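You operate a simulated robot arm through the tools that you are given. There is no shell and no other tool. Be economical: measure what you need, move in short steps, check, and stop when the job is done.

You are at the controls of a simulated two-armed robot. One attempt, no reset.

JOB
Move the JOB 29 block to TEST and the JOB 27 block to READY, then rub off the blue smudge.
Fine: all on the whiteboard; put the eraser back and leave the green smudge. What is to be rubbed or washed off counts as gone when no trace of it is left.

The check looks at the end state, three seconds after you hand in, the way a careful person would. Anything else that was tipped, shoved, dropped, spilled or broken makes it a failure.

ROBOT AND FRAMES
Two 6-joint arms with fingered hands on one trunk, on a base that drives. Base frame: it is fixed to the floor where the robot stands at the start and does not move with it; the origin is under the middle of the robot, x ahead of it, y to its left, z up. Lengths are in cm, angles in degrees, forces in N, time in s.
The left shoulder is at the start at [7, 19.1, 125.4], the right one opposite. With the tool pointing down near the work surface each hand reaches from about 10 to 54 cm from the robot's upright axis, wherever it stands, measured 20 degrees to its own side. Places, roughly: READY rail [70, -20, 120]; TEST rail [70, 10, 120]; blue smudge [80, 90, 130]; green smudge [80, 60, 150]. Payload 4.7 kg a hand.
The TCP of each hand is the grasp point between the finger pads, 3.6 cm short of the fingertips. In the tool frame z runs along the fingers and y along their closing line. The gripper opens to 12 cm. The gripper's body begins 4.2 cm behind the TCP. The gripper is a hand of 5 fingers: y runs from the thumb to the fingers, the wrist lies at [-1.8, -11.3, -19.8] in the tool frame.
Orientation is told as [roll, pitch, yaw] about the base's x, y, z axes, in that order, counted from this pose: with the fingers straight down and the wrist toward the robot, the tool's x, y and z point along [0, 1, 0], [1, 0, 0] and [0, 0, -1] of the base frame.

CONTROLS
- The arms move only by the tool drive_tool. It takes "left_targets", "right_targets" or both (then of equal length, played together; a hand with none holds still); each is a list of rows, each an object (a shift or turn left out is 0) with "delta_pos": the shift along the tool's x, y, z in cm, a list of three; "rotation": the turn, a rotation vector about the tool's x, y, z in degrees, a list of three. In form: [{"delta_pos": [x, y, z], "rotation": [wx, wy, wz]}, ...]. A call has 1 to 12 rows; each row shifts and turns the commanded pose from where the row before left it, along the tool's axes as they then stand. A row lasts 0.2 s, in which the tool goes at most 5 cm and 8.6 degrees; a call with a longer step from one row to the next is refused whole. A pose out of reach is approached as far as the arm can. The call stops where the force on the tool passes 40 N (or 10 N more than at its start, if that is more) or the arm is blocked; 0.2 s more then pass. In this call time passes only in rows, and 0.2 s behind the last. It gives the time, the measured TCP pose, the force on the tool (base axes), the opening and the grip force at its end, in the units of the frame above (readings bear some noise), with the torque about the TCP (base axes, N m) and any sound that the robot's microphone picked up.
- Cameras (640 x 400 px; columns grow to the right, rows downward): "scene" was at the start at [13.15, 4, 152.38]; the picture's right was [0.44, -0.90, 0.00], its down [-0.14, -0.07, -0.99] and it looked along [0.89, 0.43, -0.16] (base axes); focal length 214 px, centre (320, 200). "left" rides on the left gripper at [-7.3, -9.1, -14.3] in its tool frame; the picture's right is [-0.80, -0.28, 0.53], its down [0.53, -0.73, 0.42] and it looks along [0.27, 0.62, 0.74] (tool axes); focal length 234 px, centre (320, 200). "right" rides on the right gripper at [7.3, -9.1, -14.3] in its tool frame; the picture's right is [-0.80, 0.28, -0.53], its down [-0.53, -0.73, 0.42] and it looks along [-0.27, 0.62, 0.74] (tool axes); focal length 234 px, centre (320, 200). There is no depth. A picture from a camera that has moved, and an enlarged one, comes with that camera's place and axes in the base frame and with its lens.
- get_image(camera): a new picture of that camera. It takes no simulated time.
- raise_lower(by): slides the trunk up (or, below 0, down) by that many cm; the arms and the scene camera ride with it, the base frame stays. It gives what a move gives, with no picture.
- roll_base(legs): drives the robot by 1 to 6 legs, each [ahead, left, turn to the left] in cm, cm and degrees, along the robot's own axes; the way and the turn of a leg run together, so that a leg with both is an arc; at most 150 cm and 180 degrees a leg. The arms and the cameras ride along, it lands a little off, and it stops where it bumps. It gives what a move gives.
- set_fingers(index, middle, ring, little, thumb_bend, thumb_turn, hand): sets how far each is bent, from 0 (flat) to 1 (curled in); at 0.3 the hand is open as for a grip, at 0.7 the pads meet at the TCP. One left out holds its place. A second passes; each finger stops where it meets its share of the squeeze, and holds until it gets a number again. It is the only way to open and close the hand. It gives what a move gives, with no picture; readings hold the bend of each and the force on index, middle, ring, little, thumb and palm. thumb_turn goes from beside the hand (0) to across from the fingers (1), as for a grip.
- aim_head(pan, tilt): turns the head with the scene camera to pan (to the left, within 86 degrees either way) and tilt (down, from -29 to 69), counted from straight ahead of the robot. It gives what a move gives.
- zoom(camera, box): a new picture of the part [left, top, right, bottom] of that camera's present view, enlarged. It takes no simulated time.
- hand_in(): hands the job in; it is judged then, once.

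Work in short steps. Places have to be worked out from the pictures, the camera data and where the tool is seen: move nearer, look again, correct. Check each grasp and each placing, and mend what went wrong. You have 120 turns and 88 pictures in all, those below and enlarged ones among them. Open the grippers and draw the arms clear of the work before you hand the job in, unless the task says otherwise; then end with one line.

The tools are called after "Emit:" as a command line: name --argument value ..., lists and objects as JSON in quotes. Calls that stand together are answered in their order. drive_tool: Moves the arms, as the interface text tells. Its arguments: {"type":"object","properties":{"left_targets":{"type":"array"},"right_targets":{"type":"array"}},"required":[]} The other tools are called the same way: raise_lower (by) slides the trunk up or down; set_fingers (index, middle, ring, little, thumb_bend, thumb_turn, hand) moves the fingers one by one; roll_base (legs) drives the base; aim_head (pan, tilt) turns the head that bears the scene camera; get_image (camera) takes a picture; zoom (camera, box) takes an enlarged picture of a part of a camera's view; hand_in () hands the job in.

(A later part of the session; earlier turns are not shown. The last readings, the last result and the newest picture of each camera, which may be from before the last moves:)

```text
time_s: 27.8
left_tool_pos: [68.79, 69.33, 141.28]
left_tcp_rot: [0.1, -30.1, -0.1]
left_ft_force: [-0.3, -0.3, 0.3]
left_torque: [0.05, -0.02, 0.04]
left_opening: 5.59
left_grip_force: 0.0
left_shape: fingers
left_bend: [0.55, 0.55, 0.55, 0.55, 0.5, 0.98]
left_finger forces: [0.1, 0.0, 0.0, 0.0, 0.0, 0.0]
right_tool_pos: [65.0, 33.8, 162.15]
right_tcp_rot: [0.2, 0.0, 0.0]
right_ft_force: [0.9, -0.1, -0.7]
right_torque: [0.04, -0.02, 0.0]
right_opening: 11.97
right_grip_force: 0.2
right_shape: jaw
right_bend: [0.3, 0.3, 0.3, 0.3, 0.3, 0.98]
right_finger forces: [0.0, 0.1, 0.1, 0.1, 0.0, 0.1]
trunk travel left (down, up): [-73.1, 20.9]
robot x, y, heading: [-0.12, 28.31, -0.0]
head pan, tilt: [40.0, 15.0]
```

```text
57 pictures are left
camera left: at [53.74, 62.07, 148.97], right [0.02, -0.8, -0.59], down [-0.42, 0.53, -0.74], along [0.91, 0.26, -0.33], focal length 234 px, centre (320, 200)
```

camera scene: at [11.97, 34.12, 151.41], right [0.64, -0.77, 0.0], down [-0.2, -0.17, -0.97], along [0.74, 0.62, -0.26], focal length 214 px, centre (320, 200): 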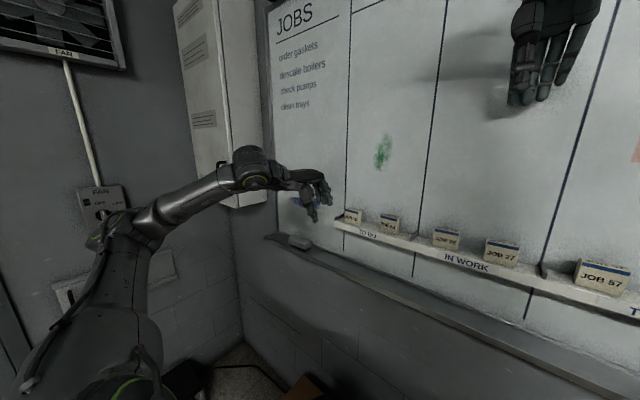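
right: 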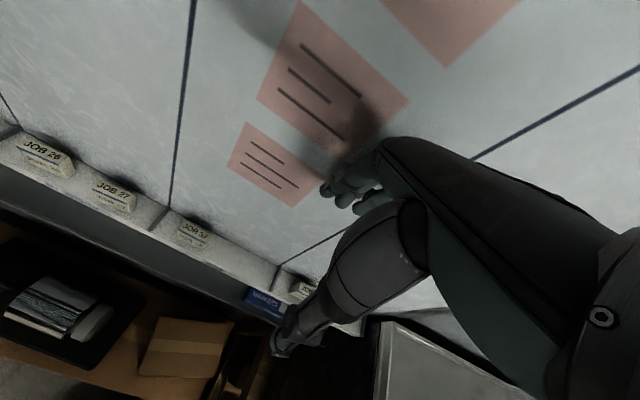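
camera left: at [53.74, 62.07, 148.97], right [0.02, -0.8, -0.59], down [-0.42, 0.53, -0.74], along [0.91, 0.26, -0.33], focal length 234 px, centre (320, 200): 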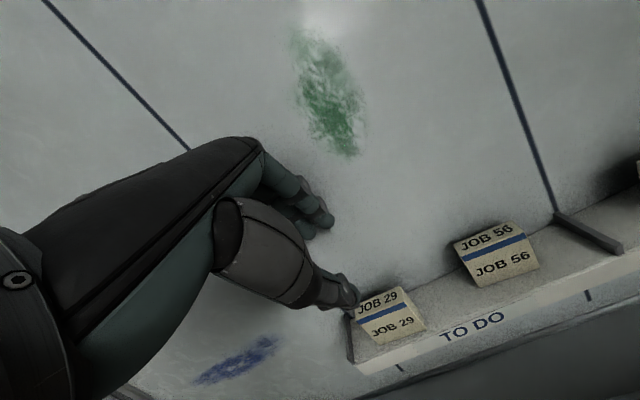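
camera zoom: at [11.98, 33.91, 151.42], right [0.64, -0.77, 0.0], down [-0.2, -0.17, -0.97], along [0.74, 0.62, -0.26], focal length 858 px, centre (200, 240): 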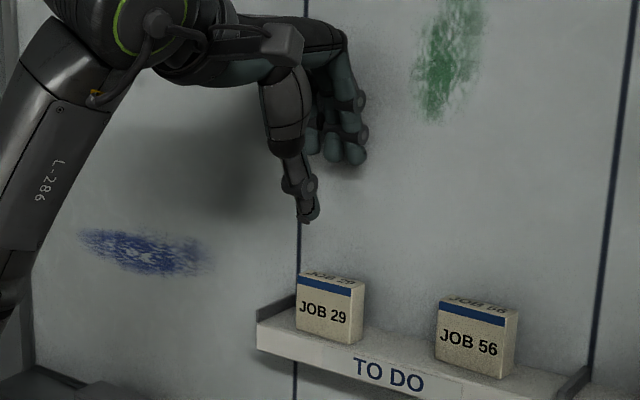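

The thumb tip hangs ~4 cm below the fingertips with this tilt, which would hit the rail. I try curling the thumb more and the fingers less so the tips level out.

Emit:
set_fingers --hand "left" --index 0.48 --middle 0.48 --ring 0.48 --little 0.48 --thumb_bend 0.75

Emit:
zoom --camera "scene" --box '[270, 140, 430, 240]'

Emit:
zoom --camera "left" --box '[200, 130, 440, 370]'

```text
time_s: 28.8
left_tool_pos: [68.79, 69.61, 141.23]
left_tcp_rot: [-0.1, -30.3, -0.1]
left_ft_force: [0.1, 1.0, -1.0]
left_torque: [-0.02, 0.02, -0.04]
left_opening: 2.63
left_grip_force: 0.1
left_shape: fingers
left_bend: [0.48, 0.48, 0.48, 0.48, 0.75, 0.98]
left_finger forces: [0.0, 0.1, 0.0, 0.0, 0.0, 0.1]
right_tool_pos: [65.05, 33.74, 161.99]
right_tcp_rot: [0.0, -0.1, -0.1]
right_ft_force: [0.0, 0.4, 0.0]
right_torque: [-0.03, 0.04, 0.01]
right_opening: 11.99
right_grip_force: 0.1
right_shape: jaw
right_bend: [0.3, 0.3, 0.3, 0.3, 0.3, 0.98]
right_finger forces: [0.1, 0.0, 0.0, 0.0, 0.0, 0.0]
trunk travel left (down, up): [-73.1, 20.9]
robot x, y, heading: [-0.24, 28.1, 0.2]
head pan, tilt: [40.0, 15.0]
```

```text
4.00 times, centred on (350, 190) of scene
camera zoom: at [11.99, 34.13, 151.41], right [0.64, -0.77, 0.0], down [-0.2, -0.17, -0.97], along [0.74, 0.62, -0.26], focal length 858 px, centre (200, 240)
```

zoom: 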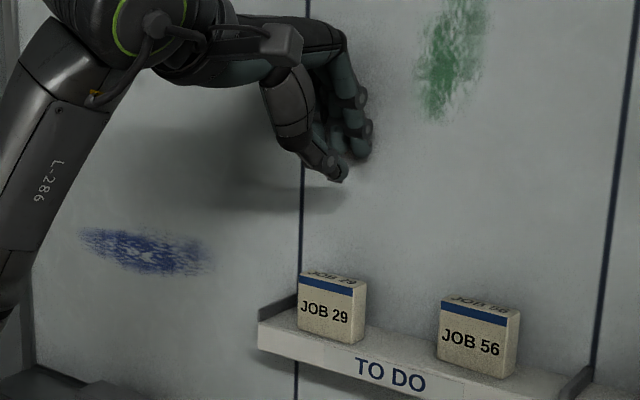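

```text
1.67 times, centred on (320, 250) of left
camera zoom: at [53.73, 62.3, 148.9], right [0.02, -0.81, -0.59], down [-0.42, 0.53, -0.74], along [0.91, 0.26, -0.32], focal length 390 px, centre (320, 117)
```

zoom: 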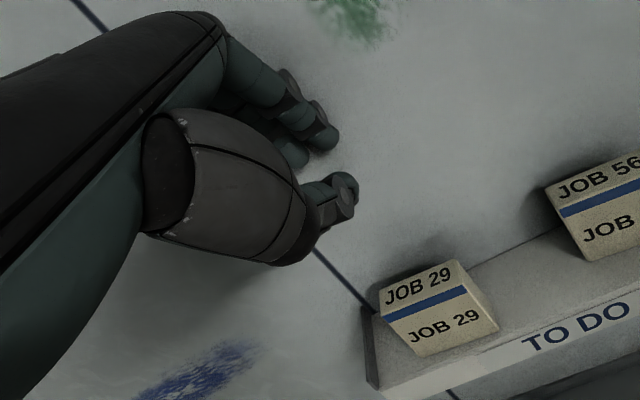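

Much better: tips level. I compute block 29 at x 70.9–72.8, y 66.6–72.2, top ≈129.2; pinch centre lies ~3.1 cm ahead of the TCP, so TCP x≈68.7, y≈69.4, z≈128. I open slightly and lower to z≈133 first.

Emit:
set_fingers --hand "left" --index 0.4 --middle 0.4 --ring 0.4 --little 0.4 --thumb_bend 0.6

Emit:
drive_tool --left_targets '[{"delta_pos": [0, -1.4, 2.4]}, {"delta_pos": [0, -1.4, 2.4]}, {"delta_pos": [0, -1.3, 2.3]}]'

Emit:
zoom --camera "scene" --box '[290, 160, 430, 250]'

Emit:
zoom --camera "left" --box '[200, 130, 440, 370]'

```text
time_s: 29.8
left_tool_pos: [68.63, 69.59, 141.22]
left_tcp_rot: [-0.1, -30.4, -0.1]
left_ft_force: [-8.0, 0.1, -0.7]
left_torque: [0.0, -0.06, 0.05]
left_opening: 6.01
left_grip_force: 3.8
left_shape: fingers
left_bend: [0.42, 0.43, 0.4, 0.4, 0.6, 0.98]
left_finger forces: [2.7, 5.5, 0.0, 0.0, 0.0, 0.1]
right_tool_pos: [64.81, 33.87, 162.09]
right_tcp_rot: [0.1, -0.2, 0.0]
right_ft_force: [0.7, -0.1, 0.7]
right_torque: [-0.02, 0.0, 0.0]
right_opening: 11.95
right_grip_force: 0.0
right_shape: jaw
right_bend: [0.3, 0.3, 0.3, 0.3, 0.3, 0.98]
right_finger forces: [0.0, 0.1, 0.1, 0.1, 0.0, 0.1]
trunk travel left (down, up): [-73.1, 20.9]
robot x, y, heading: [-0.06, 28.62, -0.0]
head pan, tilt: [40.0, 15.0]
```

```text
time_s: 30.6
left_tool_pos: [68.56, 69.49, 133.44]
left_tcp_rot: [-0.1, -30.4, 0.0]
left_ft_force: [-13.4, 0.2, 3.8]
left_torque: [0.02, -0.48, 0.11]
left_opening: 6.0
left_grip_force: 6.1
left_shape: fingers
left_bend: [0.42, 0.42, 0.4, 0.4, 0.6, 0.98]
left_finger forces: [3.7, 9.2, 0.0, 0.0, 0.0, 0.0]
right_tool_pos: [64.6, 33.93, 162.06]
right_tcp_rot: [0.0, -0.1, 0.0]
right_ft_force: [0.5, -0.1, -0.2]
right_torque: [-0.01, 0.0, 0.02]
right_opening: 11.97
right_grip_force: 0.0
right_shape: jaw
right_bend: [0.3, 0.3, 0.3, 0.3, 0.3, 0.98]
right_finger forces: [0.0, 0.1, 0.1, 0.1, 0.1, 0.0]
trunk travel left (down, up): [-73.1, 20.9]
robot x, y, heading: [-0.01, 28.27, 0.2]
head pan, tilt: [40.0, 15.0]
```

```text
4.44 times, centred on (360, 205) of scene
camera zoom: at [11.6, 34.14, 151.45], right [0.64, -0.77, 0.0], down [-0.2, -0.17, -0.97], along [0.74, 0.62, -0.26], focal length 953 px, centre (142, 178)
```

zoom: 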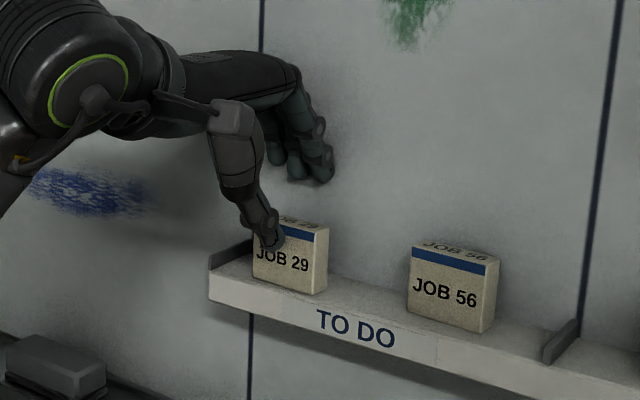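

```text
1.67 times, centred on (320, 250) of left
camera zoom: at [53.48, 62.26, 141.03], right [0.02, -0.81, -0.59], down [-0.42, 0.53, -0.74], along [0.91, 0.26, -0.32], focal length 390 px, centre (320, 117)
```

zoom: 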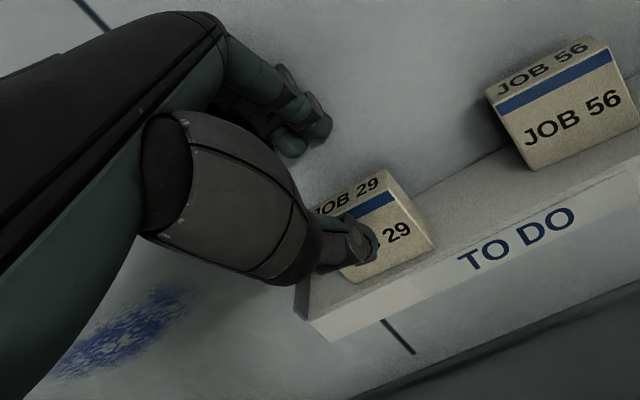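

Fingers just touch the board at bend 0.42, so I flex them to 0.465 to sit between board and block, then lower to z≈128.2.

Emit:
set_fingers --hand "left" --index 0.465 --middle 0.465 --ring 0.465 --little 0.465 --thumb_bend 0.58

Emit:
drive_tool --left_targets '[{"delta_pos": [0, -0.9, 1.5]}, {"delta_pos": [0, -0.9, 1.5]}, {"delta_pos": [0, -0.8, 1.5]}]'

Emit:
zoom --camera "scene" --box '[290, 160, 430, 250]'

Emit:
zoom --camera "left" --box '[200, 130, 440, 370]'

```text
time_s: 31.6
left_tool_pos: [68.89, 69.51, 133.23]
left_tcp_rot: [-0.1, -30.2, 0.0]
left_ft_force: [-0.4, 0.2, 0.5]
left_torque: [0.01, -0.02, 0.01]
left_opening: 5.85
left_grip_force: 0.5
left_shape: fingers
left_bend: [0.46, 0.47, 0.46, 0.46, 0.57, 0.98]
left_finger forces: [0.0, 1.3, 0.0, 0.1, 0.0, 0.0]
right_tool_pos: [65.02, 33.82, 161.98]
right_tcp_rot: [0.0, 0.0, -0.1]
right_ft_force: [-1.1, -0.8, -0.1]
right_torque: [0.0, 0.01, -0.01]
right_opening: 11.98
right_grip_force: 0.1
right_shape: jaw
right_bend: [0.3, 0.3, 0.3, 0.3, 0.3, 0.98]
right_finger forces: [0.1, 0.0, 0.1, 0.0, 0.0, 0.0]
trunk travel left (down, up): [-73.1, 20.9]
robot x, y, heading: [0.22, 27.66, 0.1]
head pan, tilt: [40.0, 15.0]
```

```text
time_s: 32.4
left_tool_pos: [69.06, 69.5, 127.83]
left_tcp_rot: [-0.2, -30.3, 0.0]
left_ft_force: [-3.0, 0.1, 1.5]
left_torque: [-0.01, -0.14, 0.04]
left_opening: 5.93
left_grip_force: 2.7
left_shape: fingers
left_bend: [0.46, 0.47, 0.46, 0.46, 0.57, 0.98]
left_finger forces: [0.6, 3.7, 0.0, 0.0, 0.0, 0.0]
right_tool_pos: [64.91, 33.74, 161.99]
right_tcp_rot: [0.0, -0.1, -0.1]
right_ft_force: [0.0, 0.2, 0.9]
right_torque: [0.04, 0.02, 0.02]
right_opening: 11.95
right_grip_force: 0.1
right_shape: jaw
right_bend: [0.3, 0.3, 0.3, 0.3, 0.3, 0.98]
right_finger forces: [0.0, 0.1, 0.1, 0.1, 0.0, 0.0]
trunk travel left (down, up): [-73.1, 20.9]
robot x, y, heading: [-0.3, 28.26, 0.0]
head pan, tilt: [40.0, 15.0]
```

```text
4.44 times, centred on (360, 205) of scene
camera zoom: at [11.87, 34.13, 151.43], right [0.64, -0.77, 0.0], down [-0.2, -0.17, -0.97], along [0.74, 0.62, -0.26], focal length 953 px, centre (142, 178)
```

zoom: 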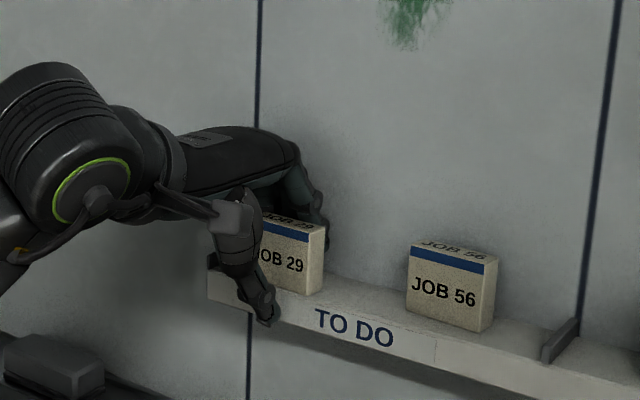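

```text
1.67 times, centred on (320, 250) of left
camera zoom: at [53.84, 62.19, 135.54], right [0.02, -0.81, -0.59], down [-0.42, 0.53, -0.74], along [0.91, 0.26, -0.32], focal length 390 px, centre (320, 117)
```

zoom: 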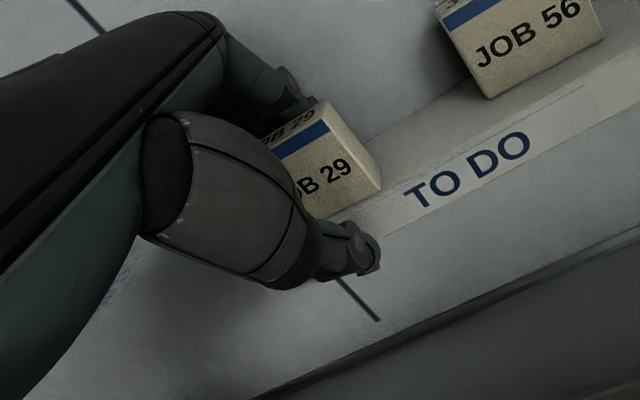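

Fingers are well behind the block, but the thumb tip hangs in front of the rail. I raise 2.5 cm, curl the thumb to 0.67 and check.

Emit:
drive_tool --left_targets '[{"delta_pos": [0, 1.2, -2.2]}]'

Emit:
set_fingers --hand "left" --thumb_bend 0.67

Emit:
zoom --camera "scene" --box '[290, 160, 430, 250]'

```text
time_s: 32.8
left_tool_pos: [68.87, 69.5, 130.3]
left_tcp_rot: [-0.1, -30.4, 0.0]
left_ft_force: [-0.1, -1.0, 0.0]
left_torque: [-0.03, 0.0, 0.05]
left_opening: 5.87
left_grip_force: 0.2
left_shape: fingers
left_bend: [0.46, 0.47, 0.46, 0.46, 0.57, 0.98]
left_finger forces: [0.1, 0.7, 0.0, 0.0, 0.0, 0.1]
right_tool_pos: [65.03, 33.74, 162.0]
right_tcp_rot: [0.0, 0.0, -0.1]
right_ft_force: [0.1, 0.5, -0.4]
right_torque: [0.01, 0.01, 0.03]
right_opening: 11.96
right_grip_force: 0.1
right_shape: jaw
right_bend: [0.3, 0.3, 0.3, 0.3, 0.3, 0.98]
right_finger forces: [0.1, 0.0, 0.0, 0.1, 0.0, 0.0]
trunk travel left (down, up): [-73.1, 20.9]
robot x, y, heading: [-0.35, 28.33, 0.1]
head pan, tilt: [40.0, 15.0]
```

```text
time_s: 33.8
left_tool_pos: [68.9, 69.49, 130.31]
left_tcp_rot: [-0.2, -30.3, 0.0]
left_ft_force: [-0.9, 0.0, 0.3]
left_torque: [-0.02, -0.02, 0.0]
left_opening: 4.51
left_grip_force: 0.5
left_shape: fingers
left_bend: [0.46, 0.47, 0.46, 0.46, 0.67, 0.98]
left_finger forces: [0.0, 1.4, 0.0, 0.0, 0.0, 0.0]
right_tool_pos: [65.09, 33.87, 161.95]
right_tcp_rot: [-0.1, 0.0, -0.1]
right_ft_force: [0.6, -1.6, -0.2]
right_torque: [0.0, -0.02, -0.02]
right_opening: 11.97
right_grip_force: 0.1
right_shape: jaw
right_bend: [0.3, 0.3, 0.3, 0.3, 0.3, 0.98]
right_finger forces: [0.0, 0.1, 0.0, 0.0, 0.0, 0.0]
trunk travel left (down, up): [-73.1, 20.9]
robot x, y, heading: [-0.25, 28.69, 0.3]
head pan, tilt: [40.0, 15.0]
```

```text
4.44 times, centred on (360, 205) of scene
camera zoom: at [11.93, 34.12, 151.41], right [0.64, -0.77, 0.0], down [-0.2, -0.17, -0.97], along [0.74, 0.62, -0.26], focal length 953 px, centre (142, 178)
```

zoom: 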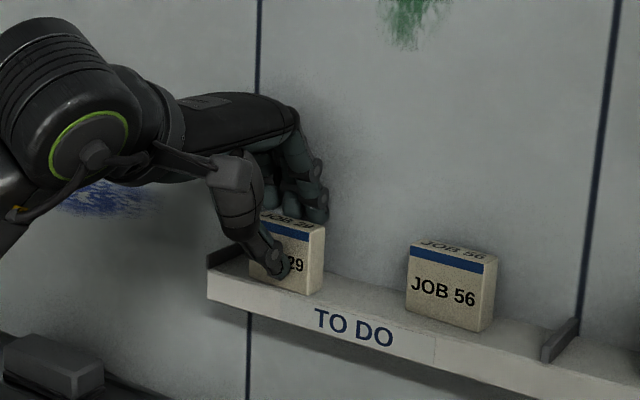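

Thumb tip is ~125.7 high now in front of the block; I lower 1.3 cm more and close the thumb, then fingers gently.

Emit:
drive_tool --left_targets '[{"delta_pos": [0, -0.65, 1.13]}]'

Emit:
set_fingers --hand "left" --thumb_bend 0.73

Emit:
zoom --camera "scene" --box '[290, 160, 430, 250]'

```text
time_s: 34.2
left_tool_pos: [68.92, 69.45, 129.04]
left_tcp_rot: [-0.1, -30.5, 0.0]
left_ft_force: [-1.5, -1.0, 0.9]
left_torque: [0.01, -0.12, -0.04]
left_opening: 4.47
left_grip_force: 1.6
left_shape: fingers
left_bend: [0.46, 0.47, 0.46, 0.46, 0.67, 0.98]
left_finger forces: [0.1, 2.7, 0.0, 0.1, 0.1, 0.0]
right_tool_pos: [64.94, 33.82, 161.93]
right_tcp_rot: [0.0, 0.1, 0.1]
right_ft_force: [0.1, -0.4, -0.3]
right_torque: [0.02, 0.03, 0.0]
right_opening: 11.98
right_grip_force: 0.0
right_shape: jaw
right_bend: [0.3, 0.3, 0.3, 0.3, 0.3, 0.98]
right_finger forces: [0.0, 0.0, 0.0, 0.1, 0.0, 0.0]
trunk travel left (down, up): [-73.1, 20.9]
robot x, y, heading: [-0.0, 27.98, -0.2]
head pan, tilt: [40.0, 15.0]
```

```text
time_s: 35.2
left_tool_pos: [68.89, 69.31, 129.0]
left_tcp_rot: [-0.1, -30.3, -0.1]
left_ft_force: [-2.7, -0.6, 0.5]
left_torque: [-0.04, -0.08, 0.06]
left_opening: 3.53
left_grip_force: 2.0
left_shape: fingers
left_bend: [0.46, 0.47, 0.46, 0.46, 0.72, 0.98]
left_finger forces: [0.9, 2.4, 0.0, 0.0, 0.7, 0.0]
right_tool_pos: [64.94, 33.77, 161.99]
right_tcp_rot: [0.0, 0.0, -0.1]
right_ft_force: [-0.2, -0.2, 0.0]
right_torque: [-0.01, -0.02, 0.0]
right_opening: 11.95
right_grip_force: 0.1
right_shape: jaw
right_bend: [0.3, 0.3, 0.3, 0.3, 0.3, 0.98]
right_finger forces: [0.0, 0.0, 0.0, 0.1, 0.0, 0.0]
trunk travel left (down, up): [-73.1, 20.9]
robot x, y, heading: [0.08, 28.43, 0.2]
head pan, tilt: [40.0, 15.0]
```

```text
4.44 times, centred on (360, 205) of scene
camera zoom: at [11.89, 34.12, 151.42], right [0.64, -0.77, 0.0], down [-0.2, -0.17, -0.97], along [0.74, 0.62, -0.26], focal length 953 px, centre (142, 178)
```

zoom: 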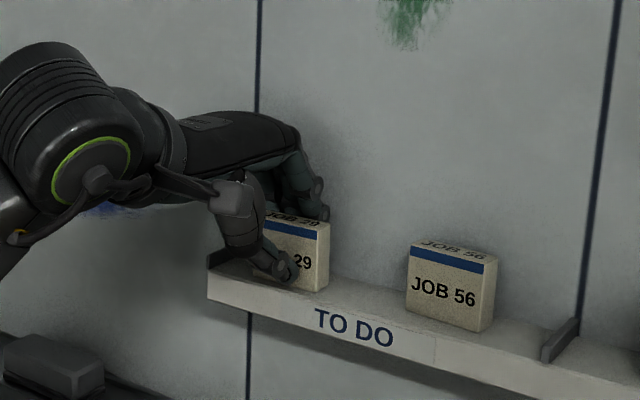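

Thumb has touched the front. I lower 0.6 cm more so the fingers reach further down the back, then close all.

Emit:
drive_tool --left_targets '[{"delta_pos": [0, -0.3, 0.55]}]'

Emit:
set_fingers --hand "left" --index 0.6 --middle 0.6 --ring 0.6 --little 0.5 --thumb_bend 0.8

Emit:
zoom --camera "scene" --box '[290, 160, 430, 250]'

Emit:
zoom --camera "left" --box '[200, 130, 440, 370]'

```text
time_s: 35.6
left_tool_pos: [68.79, 69.33, 128.65]
left_tcp_rot: [-0.1, -30.6, 0.0]
left_ft_force: [-2.5, 0.3, 11.0]
left_torque: [-0.1, -0.39, 0.05]
left_opening: 3.67
left_grip_force: 6.0
left_shape: fingers
left_bend: [0.43, 0.46, 0.46, 0.46, 0.73, 0.98]
left_finger forces: [11.2, 0.2, 0.0, 0.0, 0.4, 0.1]
right_tool_pos: [64.72, 33.75, 162.2]
right_tcp_rot: [0.0, -0.2, 0.0]
right_ft_force: [0.0, 0.7, -0.8]
right_torque: [0.01, 0.01, -0.02]
right_opening: 11.96
right_grip_force: 0.1
right_shape: jaw
right_bend: [0.3, 0.3, 0.3, 0.3, 0.3, 0.98]
right_finger forces: [0.1, 0.0, 0.1, 0.0, 0.1, 0.1]
trunk travel left (down, up): [-73.1, 20.9]
robot x, y, heading: [-0.08, 28.33, -0.2]
head pan, tilt: [40.0, 15.0]
```

```text
time_s: 36.6
left_tool_pos: [68.74, 69.44, 128.46]
left_tcp_rot: [-0.1, -30.5, 0.0]
left_ft_force: [2.8, 3.8, 16.6]
left_torque: [-0.12, -0.37, 0.06]
left_opening: 3.17
left_grip_force: 16.8
left_shape: fingers
left_bend: [0.43, 0.56, 0.58, 0.5, 0.75, 0.97]
left_finger forces: [14.8, 4.5, 2.1, 0.0, 11.5, 0.1]
right_tool_pos: [64.86, 33.71, 161.97]
right_tcp_rot: [0.0, -0.1, -0.1]
right_ft_force: [0.1, -0.5, 0.1]
right_torque: [-0.03, 0.0, 0.01]
right_opening: 11.99
right_grip_force: 0.1
right_shape: jaw
right_bend: [0.3, 0.3, 0.3, 0.3, 0.3, 0.98]
right_finger forces: [0.1, 0.0, 0.0, 0.0, 0.0, 0.0]
trunk travel left (down, up): [-73.1, 20.9]
robot x, y, heading: [0.12, 28.04, 0.0]
head pan, tilt: [40.0, 15.0]
```

```text
4.44 times, centred on (360, 205) of scene
camera zoom: at [11.78, 34.08, 151.44], right [0.64, -0.77, 0.0], down [-0.2, -0.17, -0.97], along [0.74, 0.62, -0.26], focal length 953 px, centre (142, 178)
```

zoom: 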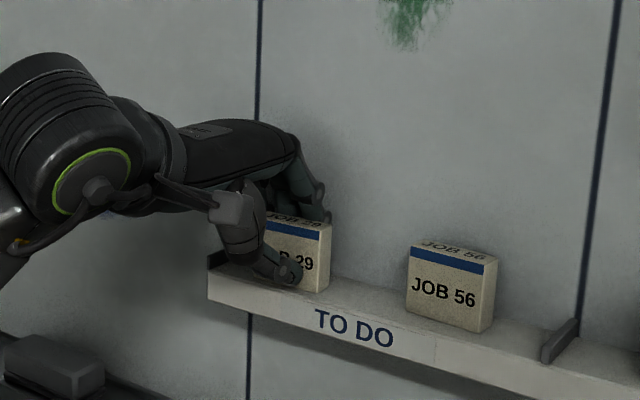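

```text
1.67 times, centred on (320, 250) of left
camera zoom: at [53.73, 62.1, 136.13], right [0.02, -0.8, -0.59], down [-0.42, 0.53, -0.74], along [0.91, 0.26, -0.32], focal length 390 px, centre (320, 117)
```

zoom: 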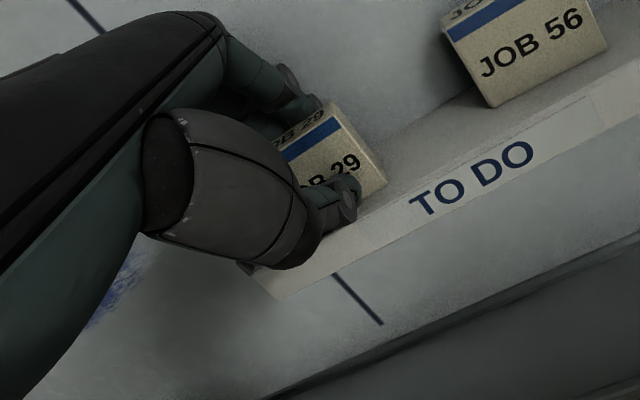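

The index finger caught the block's top edge while middle and ring went behind it. I release the thumb and extend the index so it slips behind too.

Emit:
set_fingers --hand "left" --thumb_bend 0.68 --index 0.38 --middle 0.5 --ring 0.5

Emit:
drive_tool --left_targets '[{"delta_pos": [0, 0.25, -0.4]}]'

Emit:
set_fingers --hand "left" --index 0.44

Emit:
zoom --camera "scene" --box '[320, 170, 400, 220]'

```text
time_s: 37.6
left_tool_pos: [68.69, 69.27, 128.4]
left_tcp_rot: [-0.1, -30.3, 0.0]
left_ft_force: [-4.2, -1.2, 7.3]
left_torque: [-0.15, 0.05, -0.08]
left_opening: 3.81
left_grip_force: 8.8
left_shape: fingers
left_bend: [0.43, 0.5, 0.5, 0.5, 0.72, 0.97]
left_finger forces: [9.7, 0.0, 0.0, 0.0, 7.2, 0.0]
right_tool_pos: [64.81, 33.7, 162.01]
right_tcp_rot: [0.0, -0.1, 0.0]
right_ft_force: [0.3, -0.2, 0.5]
right_torque: [0.0, 0.02, -0.01]
right_opening: 11.94
right_grip_force: 0.1
right_shape: jaw
right_bend: [0.3, 0.3, 0.3, 0.3, 0.3, 0.98]
right_finger forces: [0.0, 0.0, 0.0, 0.0, 0.0, 0.0]
trunk travel left (down, up): [-73.1, 20.9]
robot x, y, heading: [-0.28, 28.08, -0.1]
head pan, tilt: [40.0, 15.0]
```

```text
time_s: 38.0
left_tool_pos: [68.89, 69.4, 128.73]
left_tcp_rot: [-0.1, -30.2, 0.1]
left_ft_force: [-3.2, -2.4, 0.8]
left_torque: [-0.05, 0.09, -0.08]
left_opening: 4.02
left_grip_force: 3.8
left_shape: fingers
left_bend: [0.44, 0.5, 0.5, 0.5, 0.71, 0.97]
left_finger forces: [5.4, 0.1, 0.1, 0.1, 2.6, 0.0]
right_tool_pos: [64.88, 33.73, 161.93]
right_tcp_rot: [-0.1, 0.0, -0.2]
right_ft_force: [0.8, 0.3, 0.5]
right_torque: [0.01, 0.02, 0.0]
right_opening: 11.95
right_grip_force: 0.0
right_shape: jaw
right_bend: [0.3, 0.3, 0.3, 0.3, 0.3, 0.98]
right_finger forces: [0.1, 0.1, 0.1, 0.0, 0.1, 0.0]
trunk travel left (down, up): [-73.1, 20.9]
robot x, y, heading: [-0.18, 27.89, 0.0]
head pan, tilt: [40.0, 15.0]
```

```text
time_s: 39.0
left_tool_pos: [68.97, 69.37, 128.87]
left_tcp_rot: [-0.1, -30.3, -0.1]
left_ft_force: [1.1, 0.1, 3.7]
left_torque: [-0.03, -0.04, 0.0]
left_opening: 4.08
left_grip_force: 2.6
left_shape: fingers
left_bend: [0.45, 0.5, 0.5, 0.5, 0.71, 0.97]
left_finger forces: [1.0, 0.0, 0.0, 0.1, 3.7, 0.0]
right_tool_pos: [64.84, 33.74, 161.96]
right_tcp_rot: [0.0, 0.0, -0.1]
right_ft_force: [-0.2, 0.2, -0.2]
right_torque: [-0.02, 0.01, 0.01]
right_opening: 11.99
right_grip_force: 0.1
right_shape: jaw
right_bend: [0.3, 0.3, 0.3, 0.3, 0.3, 0.98]
right_finger forces: [0.1, 0.1, 0.0, 0.1, 0.0, 0.0]
trunk travel left (down, up): [-73.1, 20.9]
robot x, y, heading: [-0.21, 27.86, -0.2]
head pan, tilt: [40.0, 15.0]
```

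```text
8.00 times, centred on (360, 195) of scene
camera zoom: at [11.91, 34.1, 151.42], right [0.64, -0.77, 0.0], down [-0.2, -0.17, -0.97], along [0.74, 0.62, -0.26], focal length 1716 px, centre (0, 240)
```

zoom: 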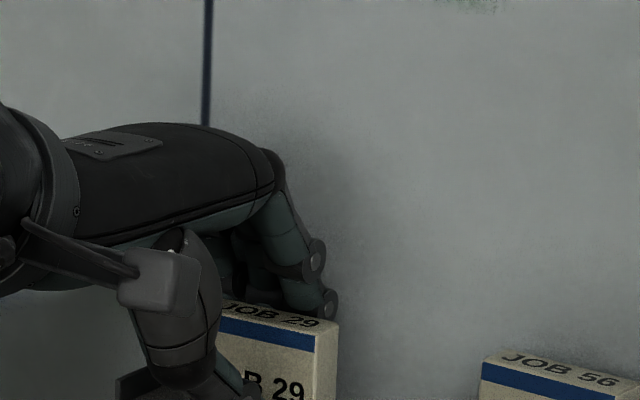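

Index now seems to sit behind the top edge; the thumb tip rests on the rail lip. I close fingers and thumb again and check forces.

Emit:
set_fingers --hand "left" --index 0.62 --middle 0.62 --ring 0.62 --thumb_bend 0.8

Emit:
zoom --camera "scene" --box '[320, 170, 400, 220]'

```text
time_s: 40.0
left_tool_pos: [69.01, 69.43, 128.81]
left_tcp_rot: [0.0, -30.3, -0.1]
left_ft_force: [-0.3, 0.0, 4.9]
left_torque: [0.03, -0.1, 0.02]
left_opening: 1.85
left_grip_force: 10.5
left_shape: fingers
left_bend: [0.55, 0.59, 0.62, 0.5, 0.74, 0.97]
left_finger forces: [7.8, 3.4, 0.4, 0.1, 10.2, 0.1]
right_tool_pos: [65.03, 33.78, 162.08]
right_tcp_rot: [0.0, 0.0, -0.1]
right_ft_force: [0.8, 0.0, 0.2]
right_torque: [0.02, 0.01, 0.0]
right_opening: 11.98
right_grip_force: 0.1
right_shape: jaw
right_bend: [0.3, 0.3, 0.3, 0.3, 0.3, 0.98]
right_finger forces: [0.0, 0.0, 0.1, 0.1, 0.0, 0.1]
trunk travel left (down, up): [-73.1, 20.9]
robot x, y, heading: [0.12, 28.27, -0.1]
head pan, tilt: [40.0, 15.0]
```

```text
8.00 times, centred on (360, 195) of scene
camera zoom: at [11.88, 34.1, 151.42], right [0.64, -0.77, 0.0], down [-0.2, -0.17, -0.97], along [0.74, 0.62, -0.26], focal length 1716 px, centre (0, 240)
```

zoom: 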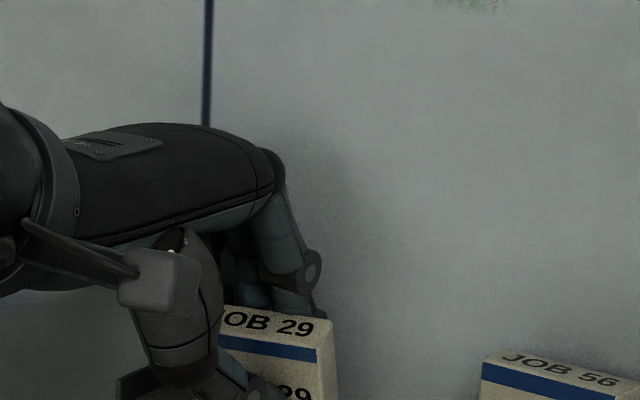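

The block is pinched (opening 1.85, balanced forces), tilting slightly. I lift 3 cm gently and look.

Emit:
drive_tool --left_targets '[{"delta_pos": [0, 0.5, -0.87]}, {"delta_pos": [0, 0.5, -0.87]}, {"delta_pos": [0, 0.5, -0.87]}]'

Emit:
zoom --camera "scene" --box '[300, 150, 420, 225]'

Emit:
zoom --camera "left" --box '[200, 130, 440, 370]'

```text
time_s: 40.8
left_tool_pos: [68.87, 69.34, 131.88]
left_tcp_rot: [-0.1, -30.3, 0.0]
left_ft_force: [-0.8, 0.4, -0.3]
left_torque: [0.0, 0.02, 0.02]
left_opening: 1.85
left_grip_force: 10.6
left_shape: fingers
left_bend: [0.55, 0.6, 0.62, 0.5, 0.74, 0.96]
left_finger forces: [7.3, 2.8, 0.0, 0.0, 10.5, 0.0]
right_tool_pos: [65.09, 33.81, 161.96]
right_tcp_rot: [0.0, 0.0, -0.1]
right_ft_force: [-0.7, -0.1, -0.1]
right_torque: [0.03, 0.0, -0.01]
right_opening: 12.0
right_grip_force: 0.1
right_shape: jaw
right_bend: [0.3, 0.3, 0.3, 0.3, 0.3, 0.98]
right_finger forces: [0.0, 0.0, 0.0, 0.1, 0.1, 0.0]
trunk travel left (down, up): [-73.1, 20.9]
robot x, y, heading: [0.13, 28.52, 0.1]
head pan, tilt: [40.0, 15.0]
```

```text
5.33 times, centred on (360, 188) of scene
camera zoom: at [11.98, 34.12, 151.41], right [0.64, -0.77, 0.0], down [-0.2, -0.17, -0.97], along [0.74, 0.62, -0.26], focal length 1144 px, centre (107, 267)
```

zoom: 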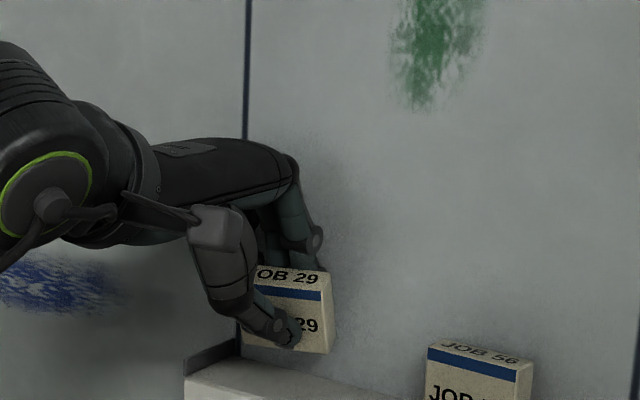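

```text
1.67 times, centred on (320, 250) of left
camera zoom: at [53.8, 62.09, 139.51], right [0.02, -0.8, -0.59], down [-0.42, 0.53, -0.74], along [0.91, 0.26, -0.32], focal length 390 px, centre (320, 117)
```

zoom: 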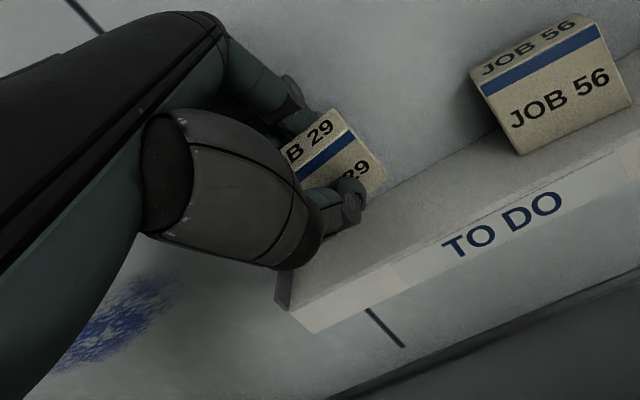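

Lift succeeded: JOB 29 is held. I raise and back it away from the board, shift left arm right by 20 cm, and move the right arm out to its side.

Emit:
drive_tool --left_targets '[{"delta_pos": [0, 0.47, -2.8]}, {"delta_pos": [0, 0.47, -2.8]}, {"delta_pos": [0, 0.47, -2.8]}, {"delta_pos": [-3.3, 0, 0]}, {"delta_pos": [-3.3, 0, 0]}, {"delta_pos": [-3.3, 0, 0]}, {"delta_pos": [-3.3, 0, 0]}, {"delta_pos": [-3.3, 0, 0]}, {"delta_pos": [-3.3, 0, 0]}]' --right_targets '[{"delta_pos": [-3, -1.5, 0]}, {"delta_pos": [-3, -1.5, 0]}, {"delta_pos": [-3, -1.5, 0]}, {"delta_pos": [-3, -1.5, 0]}, {"delta_pos": [-3, -1.5, 0]}, {"delta_pos": [-3, -1.5, 0]}, {"delta_pos": [-3, -1.5, 0]}, {"delta_pos": [-3, -1.5, 0]}, {"delta_pos": [-3, -1.5, 0]}]'

Emit:
roll_base --legs '[[0, -28, 0]]'

Emit:
aim_head --pan -5 --tilt 20

Emit:
get_image --camera "scene"

```text
time_s: 42.8
left_tool_pos: [69.77, 52.47, 138.95]
left_tcp_rot: [0.0, -30.5, -0.2]
left_ft_force: [-0.4, -0.4, -0.5]
left_torque: [0.0, -0.01, 0.03]
left_opening: 1.86
left_grip_force: 9.9
left_shape: fingers
left_bend: [0.56, 0.6, 0.62, 0.5, 0.74, 0.96]
left_finger forces: [7.3, 2.6, 0.0, 0.0, 10.3, 0.0]
left hand out of reach, approached as far as the arm can: row 7, 8, 9
right_tool_pos: [60.19, 9.78, 172.7]
right_tcp_rot: [0.2, -0.1, 0.1]
right_ft_force: [-0.3, -1.3, -0.2]
right_torque: [0.08, -0.07, 0.01]
right_opening: 12.0
right_grip_force: 0.1
right_shape: jaw
right_bend: [0.3, 0.3, 0.3, 0.3, 0.3, 0.98]
right_finger forces: [0.0, 0.0, 0.0, 0.1, 0.0, 0.0]
right hand out of reach, approached as far as the arm can: row 1, 2, 3, 4, 5, 6, 7, 8, 9
trunk travel left (down, up): [-73.1, 20.9]
robot x, y, heading: [0.32, 28.08, -0.1]
head pan, tilt: [40.0, 15.0]
```

```text
time_s: 44.8
left_tool_pos: [69.84, 25.17, 138.88]
left_tcp_rot: [-0.2, -30.5, 0.0]
left_ft_force: [0.7, 0.6, -1.0]
left_torque: [-0.07, 0.01, 0.0]
left_opening: 1.86
left_grip_force: 10.1
left_shape: fingers
left_bend: [0.56, 0.6, 0.62, 0.5, 0.74, 0.96]
left_finger forces: [7.2, 2.7, 0.0, 0.0, 10.2, 0.0]
right_tool_pos: [60.56, -17.15, 172.68]
right_tcp_rot: [-0.1, 0.1, 0.1]
right_ft_force: [-0.1, 0.6, 0.4]
right_torque: [-0.06, -0.01, 0.0]
right_opening: 11.97
right_grip_force: 0.0
right_shape: jaw
right_bend: [0.3, 0.3, 0.3, 0.3, 0.3, 0.98]
right_finger forces: [0.0, 0.0, 0.1, 0.1, 0.0, 0.1]
trunk travel left (down, up): [-73.1, 20.9]
robot x, y, heading: [0.08, 0.28, -0.1]
head pan, tilt: [40.0, 15.0]
```

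```text
time_s: 45.9
left_tool_pos: [69.92, 24.99, 138.73]
left_tcp_rot: [-0.2, -30.5, -0.1]
left_ft_force: [-0.8, 0.1, -1.4]
left_torque: [-0.03, 0.03, -0.01]
left_opening: 1.86
left_grip_force: 10.4
left_shape: fingers
left_bend: [0.56, 0.6, 0.62, 0.5, 0.74, 0.96]
left_finger forces: [7.2, 2.6, 0.0, 0.1, 10.1, 0.0]
right_tool_pos: [60.59, -17.45, 172.63]
right_tcp_rot: [-0.1, 0.1, 0.2]
right_ft_force: [0.0, 0.6, 0.6]
right_torque: [-0.07, 0.03, 0.01]
right_opening: 11.95
right_grip_force: 0.0
right_shape: jaw
right_bend: [0.3, 0.3, 0.3, 0.3, 0.3, 0.98]
right_finger forces: [0.1, 0.0, 0.0, 0.0, 0.1, 0.1]
trunk travel left (down, up): [-73.1, 20.9]
robot x, y, heading: [-0.1, 0.23, -0.1]
head pan, tilt: [-5.0, 20.0]
```

```text
42 pictures are left
camera scene: at [14.11, -0.47, 150.6], right [-0.08, -1.0, 0.0], down [-0.34, 0.03, -0.94], along [0.94, -0.08, -0.34], focal length 214 px, centre (320, 200)
```

scene: 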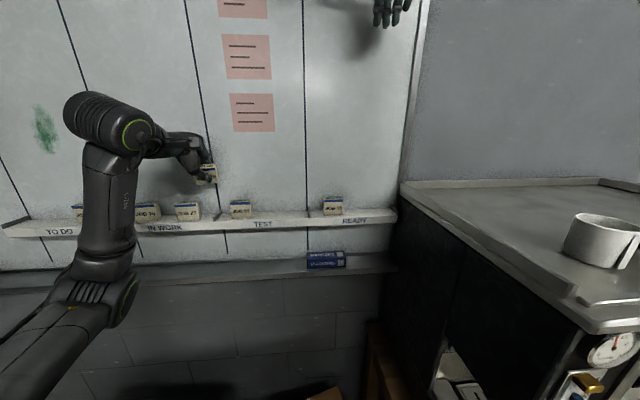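

The left hand can't go further right than about its shoulder line, so the base must move ~17 cm right for TEST. I check the right side clearance (machine, cup, right elbow).

Emit:
aim_head --pan -60 --tilt 35

Emit:
get_image --camera "scene"

```text
time_s: 47.1
left_tool_pos: [70.02, 24.98, 138.86]
left_tcp_rot: [-0.2, -30.4, 0.0]
left_ft_force: [-0.1, 0.4, -0.7]
left_torque: [0.03, 0.0, -0.01]
left_opening: 1.84
left_grip_force: 10.2
left_shape: fingers
left_bend: [0.56, 0.6, 0.62, 0.5, 0.74, 0.96]
left_finger forces: [7.2, 2.8, 0.1, 0.0, 10.1, 0.1]
right_tool_pos: [60.47, -17.4, 172.63]
right_tcp_rot: [0.0, 0.1, 0.1]
right_ft_force: [0.0, 0.3, -0.6]
right_torque: [0.02, -0.02, 0.03]
right_opening: 11.97
right_grip_force: 0.1
right_shape: jaw
right_bend: [0.3, 0.3, 0.3, 0.3, 0.3, 0.98]
right_finger forces: [0.0, 0.1, 0.0, 0.0, 0.0, 0.0]
trunk travel left (down, up): [-73.1, 20.9]
robot x, y, heading: [0.15, 0.27, 0.1]
head pan, tilt: [-60.0, 35.0]
```

```text
41 pictures are left
camera scene: at [9.25, -7.35, 148.21], right [-0.86, -0.5, 0.0], down [-0.29, 0.5, -0.82], along [0.41, -0.71, -0.57], focal length 214 px, centre (320, 200)
```

scene: 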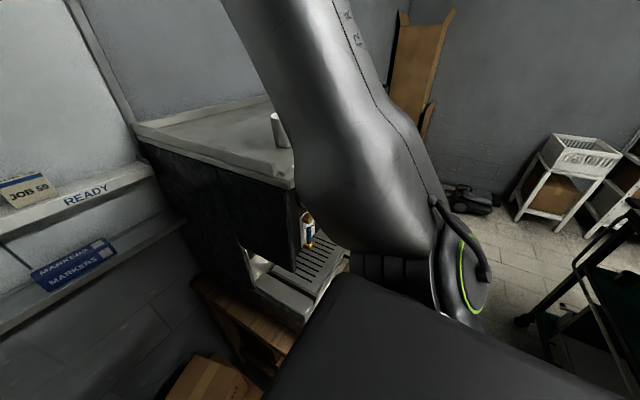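

Right upper arm points up, and the machine front is at x≈29, so I back off 8 cm while moving 17 cm right; the left arm can reach the difference.

Emit:
roll_base --legs '[[-8, 0, 0], [0, -17, 0]]'

Emit:
drive_tool --left_targets '[{"delta_pos": [0, 3, 1.7]}, {"delta_pos": [0, 2.2, 1.3]}]'

Emit:
aim_head --pan 25 --tilt 15

Emit:
get_image --camera "scene"

Emit:
get_image --camera "left"

```text
time_s: 49.3
left_tool_pos: [61.96, 8.37, 138.69]
left_tcp_rot: [-0.3, -30.3, 0.2]
left_ft_force: [0.7, 0.0, -0.2]
left_torque: [-0.04, 0.04, -0.07]
left_opening: 1.84
left_grip_force: 10.3
left_shape: fingers
left_bend: [0.56, 0.6, 0.62, 0.5, 0.74, 0.96]
left_finger forces: [7.3, 2.9, 0.0, 0.0, 10.2, 0.1]
right_tool_pos: [52.56, -33.97, 172.77]
right_tcp_rot: [-0.2, 0.2, 0.1]
right_ft_force: [-0.2, 1.8, -0.5]
right_torque: [-0.02, 0.05, 0.01]
right_opening: 11.98
right_grip_force: 0.1
right_shape: jaw
right_bend: [0.3, 0.3, 0.3, 0.3, 0.3, 0.98]
right_finger forces: [0.0, 0.0, 0.0, 0.1, 0.0, 0.1]
trunk travel left (down, up): [-73.1, 20.9]
robot x, y, heading: [-7.99, -16.96, 0.1]
head pan, tilt: [-60.0, 35.0]
```

```text
time_s: 49.9
left_tool_pos: [67.95, 8.18, 138.93]
left_tcp_rot: [-0.3, -30.3, 0.1]
left_ft_force: [-0.3, 0.6, -0.8]
left_torque: [0.01, 0.01, -0.03]
left_opening: 1.84
left_grip_force: 10.3
left_shape: fingers
left_bend: [0.56, 0.6, 0.62, 0.5, 0.74, 0.96]
left_finger forces: [7.1, 2.8, 0.1, 0.0, 10.2, 0.0]
right_tool_pos: [52.72, -34.28, 172.63]
right_tcp_rot: [-0.1, 0.2, 0.2]
right_ft_force: [-0.3, -0.1, -0.7]
right_torque: [-0.01, -0.01, -0.01]
right_opening: 11.99
right_grip_force: 0.1
right_shape: jaw
right_bend: [0.3, 0.3, 0.3, 0.3, 0.3, 0.98]
right_finger forces: [0.0, 0.0, 0.1, 0.0, 0.0, 0.1]
trunk travel left (down, up): [-73.1, 20.9]
robot x, y, heading: [-7.97, -16.59, 0.0]
head pan, tilt: [-60.0, 35.0]
```

```text
time_s: 51.5
left_tool_pos: [67.83, 7.94, 139.06]
left_tcp_rot: [-0.2, -30.5, 0.1]
left_ft_force: [-0.6, 0.0, -1.6]
left_torque: [0.03, 0.02, -0.02]
left_opening: 1.85
left_grip_force: 10.2
left_shape: fingers
left_bend: [0.56, 0.6, 0.62, 0.5, 0.74, 0.96]
left_finger forces: [7.3, 2.7, 0.0, 0.0, 10.2, 0.0]
right_tool_pos: [52.46, -34.41, 172.67]
right_tcp_rot: [-0.1, 0.2, 0.2]
right_ft_force: [0.5, -0.7, 0.4]
right_torque: [-0.02, 0.03, 0.02]
right_opening: 12.0
right_grip_force: 0.1
right_shape: jaw
right_bend: [0.3, 0.3, 0.3, 0.3, 0.3, 0.98]
right_finger forces: [0.0, 0.0, 0.0, 0.1, 0.0, 0.0]
trunk travel left (down, up): [-73.1, 20.9]
robot x, y, heading: [-8.12, -16.65, 0.2]
head pan, tilt: [25.0, 15.0]
```

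```text
40 pictures are left
camera scene: at [5.25, -12.87, 151.41], right [0.42, -0.91, 0.0], down [-0.23, -0.11, -0.97], along [0.87, 0.41, -0.26], focal length 214 px, centre (320, 200)
```

scene: 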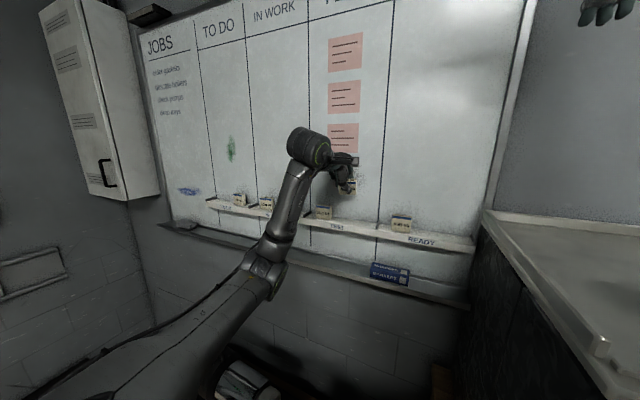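

```text
39 pictures are left
camera left: at [52.7, 0.71, 146.68], right [0.02, -0.81, -0.59], down [-0.42, 0.53, -0.74], along [0.91, 0.27, -0.32], focal length 234 px, centre (320, 200)
```

left: 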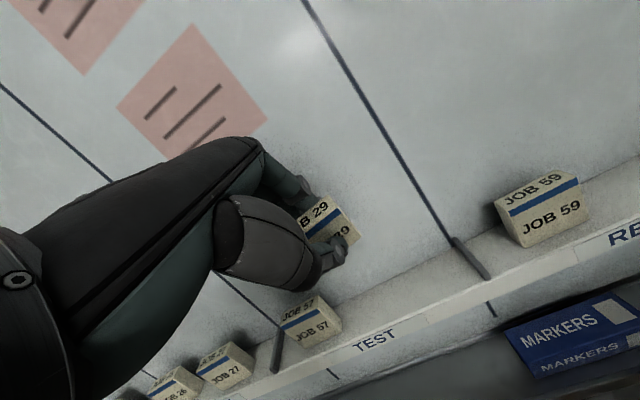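

JOB 57's right edge is at y≈12.5 and the divider at y≈-2.4, so I aim for y≈5. I nudge the base 3 cm right and zoom on the held block to measure its tilt.

Emit:
roll_base --legs '[[0, -3, 0]]'

Emit:
zoom --camera "scene" --box '[310, 140, 400, 215]'

Emit:
zoom --camera "left" --box '[240, 160, 400, 300]'

```text
time_s: 52.3
left_tool_pos: [67.72, 6.05, 138.83]
left_tcp_rot: [-0.6, -30.3, 0.5]
left_ft_force: [-0.3, 1.4, -1.0]
left_torque: [-0.05, 0.0, -0.04]
left_opening: 1.83
left_grip_force: 10.4
left_shape: fingers
left_bend: [0.56, 0.6, 0.62, 0.5, 0.74, 0.96]
left_finger forces: [7.2, 2.8, 0.1, 0.1, 10.2, 0.0]
right_tool_pos: [52.43, -36.12, 172.68]
right_tcp_rot: [-0.4, 0.1, 0.4]
right_ft_force: [0.8, 1.6, 0.3]
right_torque: [-0.14, 0.01, -0.02]
right_opening: 11.97
right_grip_force: 0.0
right_shape: jaw
right_bend: [0.3, 0.3, 0.3, 0.3, 0.3, 0.98]
right_finger forces: [0.0, 0.1, 0.0, 0.0, 0.0, 0.0]
trunk travel left (down, up): [-73.1, 20.9]
robot x, y, heading: [-8.12, -19.68, 0.3]
head pan, tilt: [25.0, 15.0]
```

```text
5.33 times, centred on (355, 178) of scene
camera zoom: at [5.26, -14.99, 151.38], right [0.43, -0.9, 0.01], down [-0.23, -0.12, -0.97], along [0.87, 0.41, -0.26], focal length 1144 px, centre (133, 320)
```

zoom: 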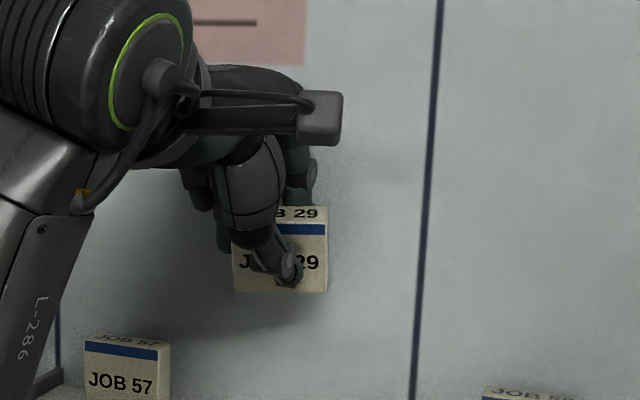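

```text
2.86 times, centred on (320, 230) of left
camera zoom: at [52.73, -1.31, 146.54], right [0.03, -0.81, -0.59], down [-0.42, 0.52, -0.74], along [0.91, 0.27, -0.33], focal length 669 px, centre (320, 114)
```

zoom: 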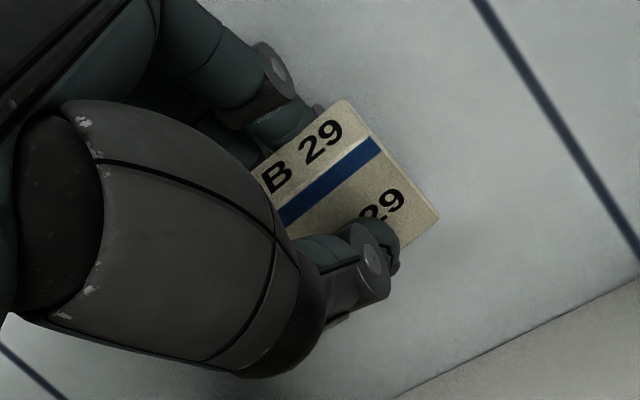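

The held block leans ~18° toward me. I rotate the hand +18° about tool x so it stands upright, then re-check.

Emit:
drive_tool --left_targets '[{"rotation": [6, 0, 0]}, {"rotation": [6, 0, 0]}, {"rotation": [6, 0, 0]}]'

Emit:
zoom --camera "scene" --box '[300, 150, 400, 220]'

```text
time_s: 53.1
left_tool_pos: [69.09, 5.5, 138.78]
left_tcp_rot: [-0.2, -12.5, 0.0]
left_ft_force: [0.2, 0.4, -0.6]
left_torque: [0.02, 0.02, 0.01]
left_opening: 1.86
left_grip_force: 10.0
left_shape: fingers
left_bend: [0.56, 0.6, 0.62, 0.5, 0.74, 0.96]
left_finger forces: [7.2, 2.7, 0.0, 0.0, 10.1, 0.0]
left hand out of reach, approached as far as the arm can: row 3
right_tool_pos: [52.62, -37.16, 172.64]
right_tcp_rot: [-0.1, 0.1, 0.3]
right_ft_force: [-0.3, -0.8, -0.2]
right_torque: [0.01, 0.02, -0.02]
right_opening: 11.98
right_grip_force: 0.1
right_shape: jaw
right_bend: [0.3, 0.3, 0.3, 0.3, 0.3, 0.98]
right_finger forces: [0.1, 0.0, 0.0, 0.0, 0.0, 0.0]
trunk travel left (down, up): [-73.1, 20.9]
robot x, y, heading: [-8.25, -19.92, 0.2]
head pan, tilt: [25.0, 15.0]
```

```text
5.71 times, centred on (350, 185) of scene
camera zoom: at [5.32, -15.87, 151.4], right [0.43, -0.9, 0.0], down [-0.23, -0.11, -0.97], along [0.87, 0.41, -0.26], focal length 1226 px, centre (149, 286)
```

zoom: 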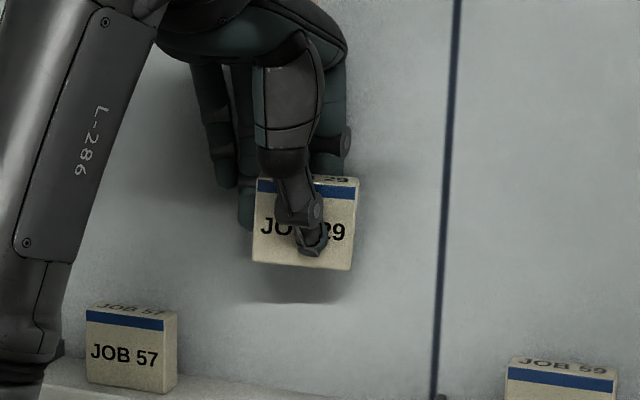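

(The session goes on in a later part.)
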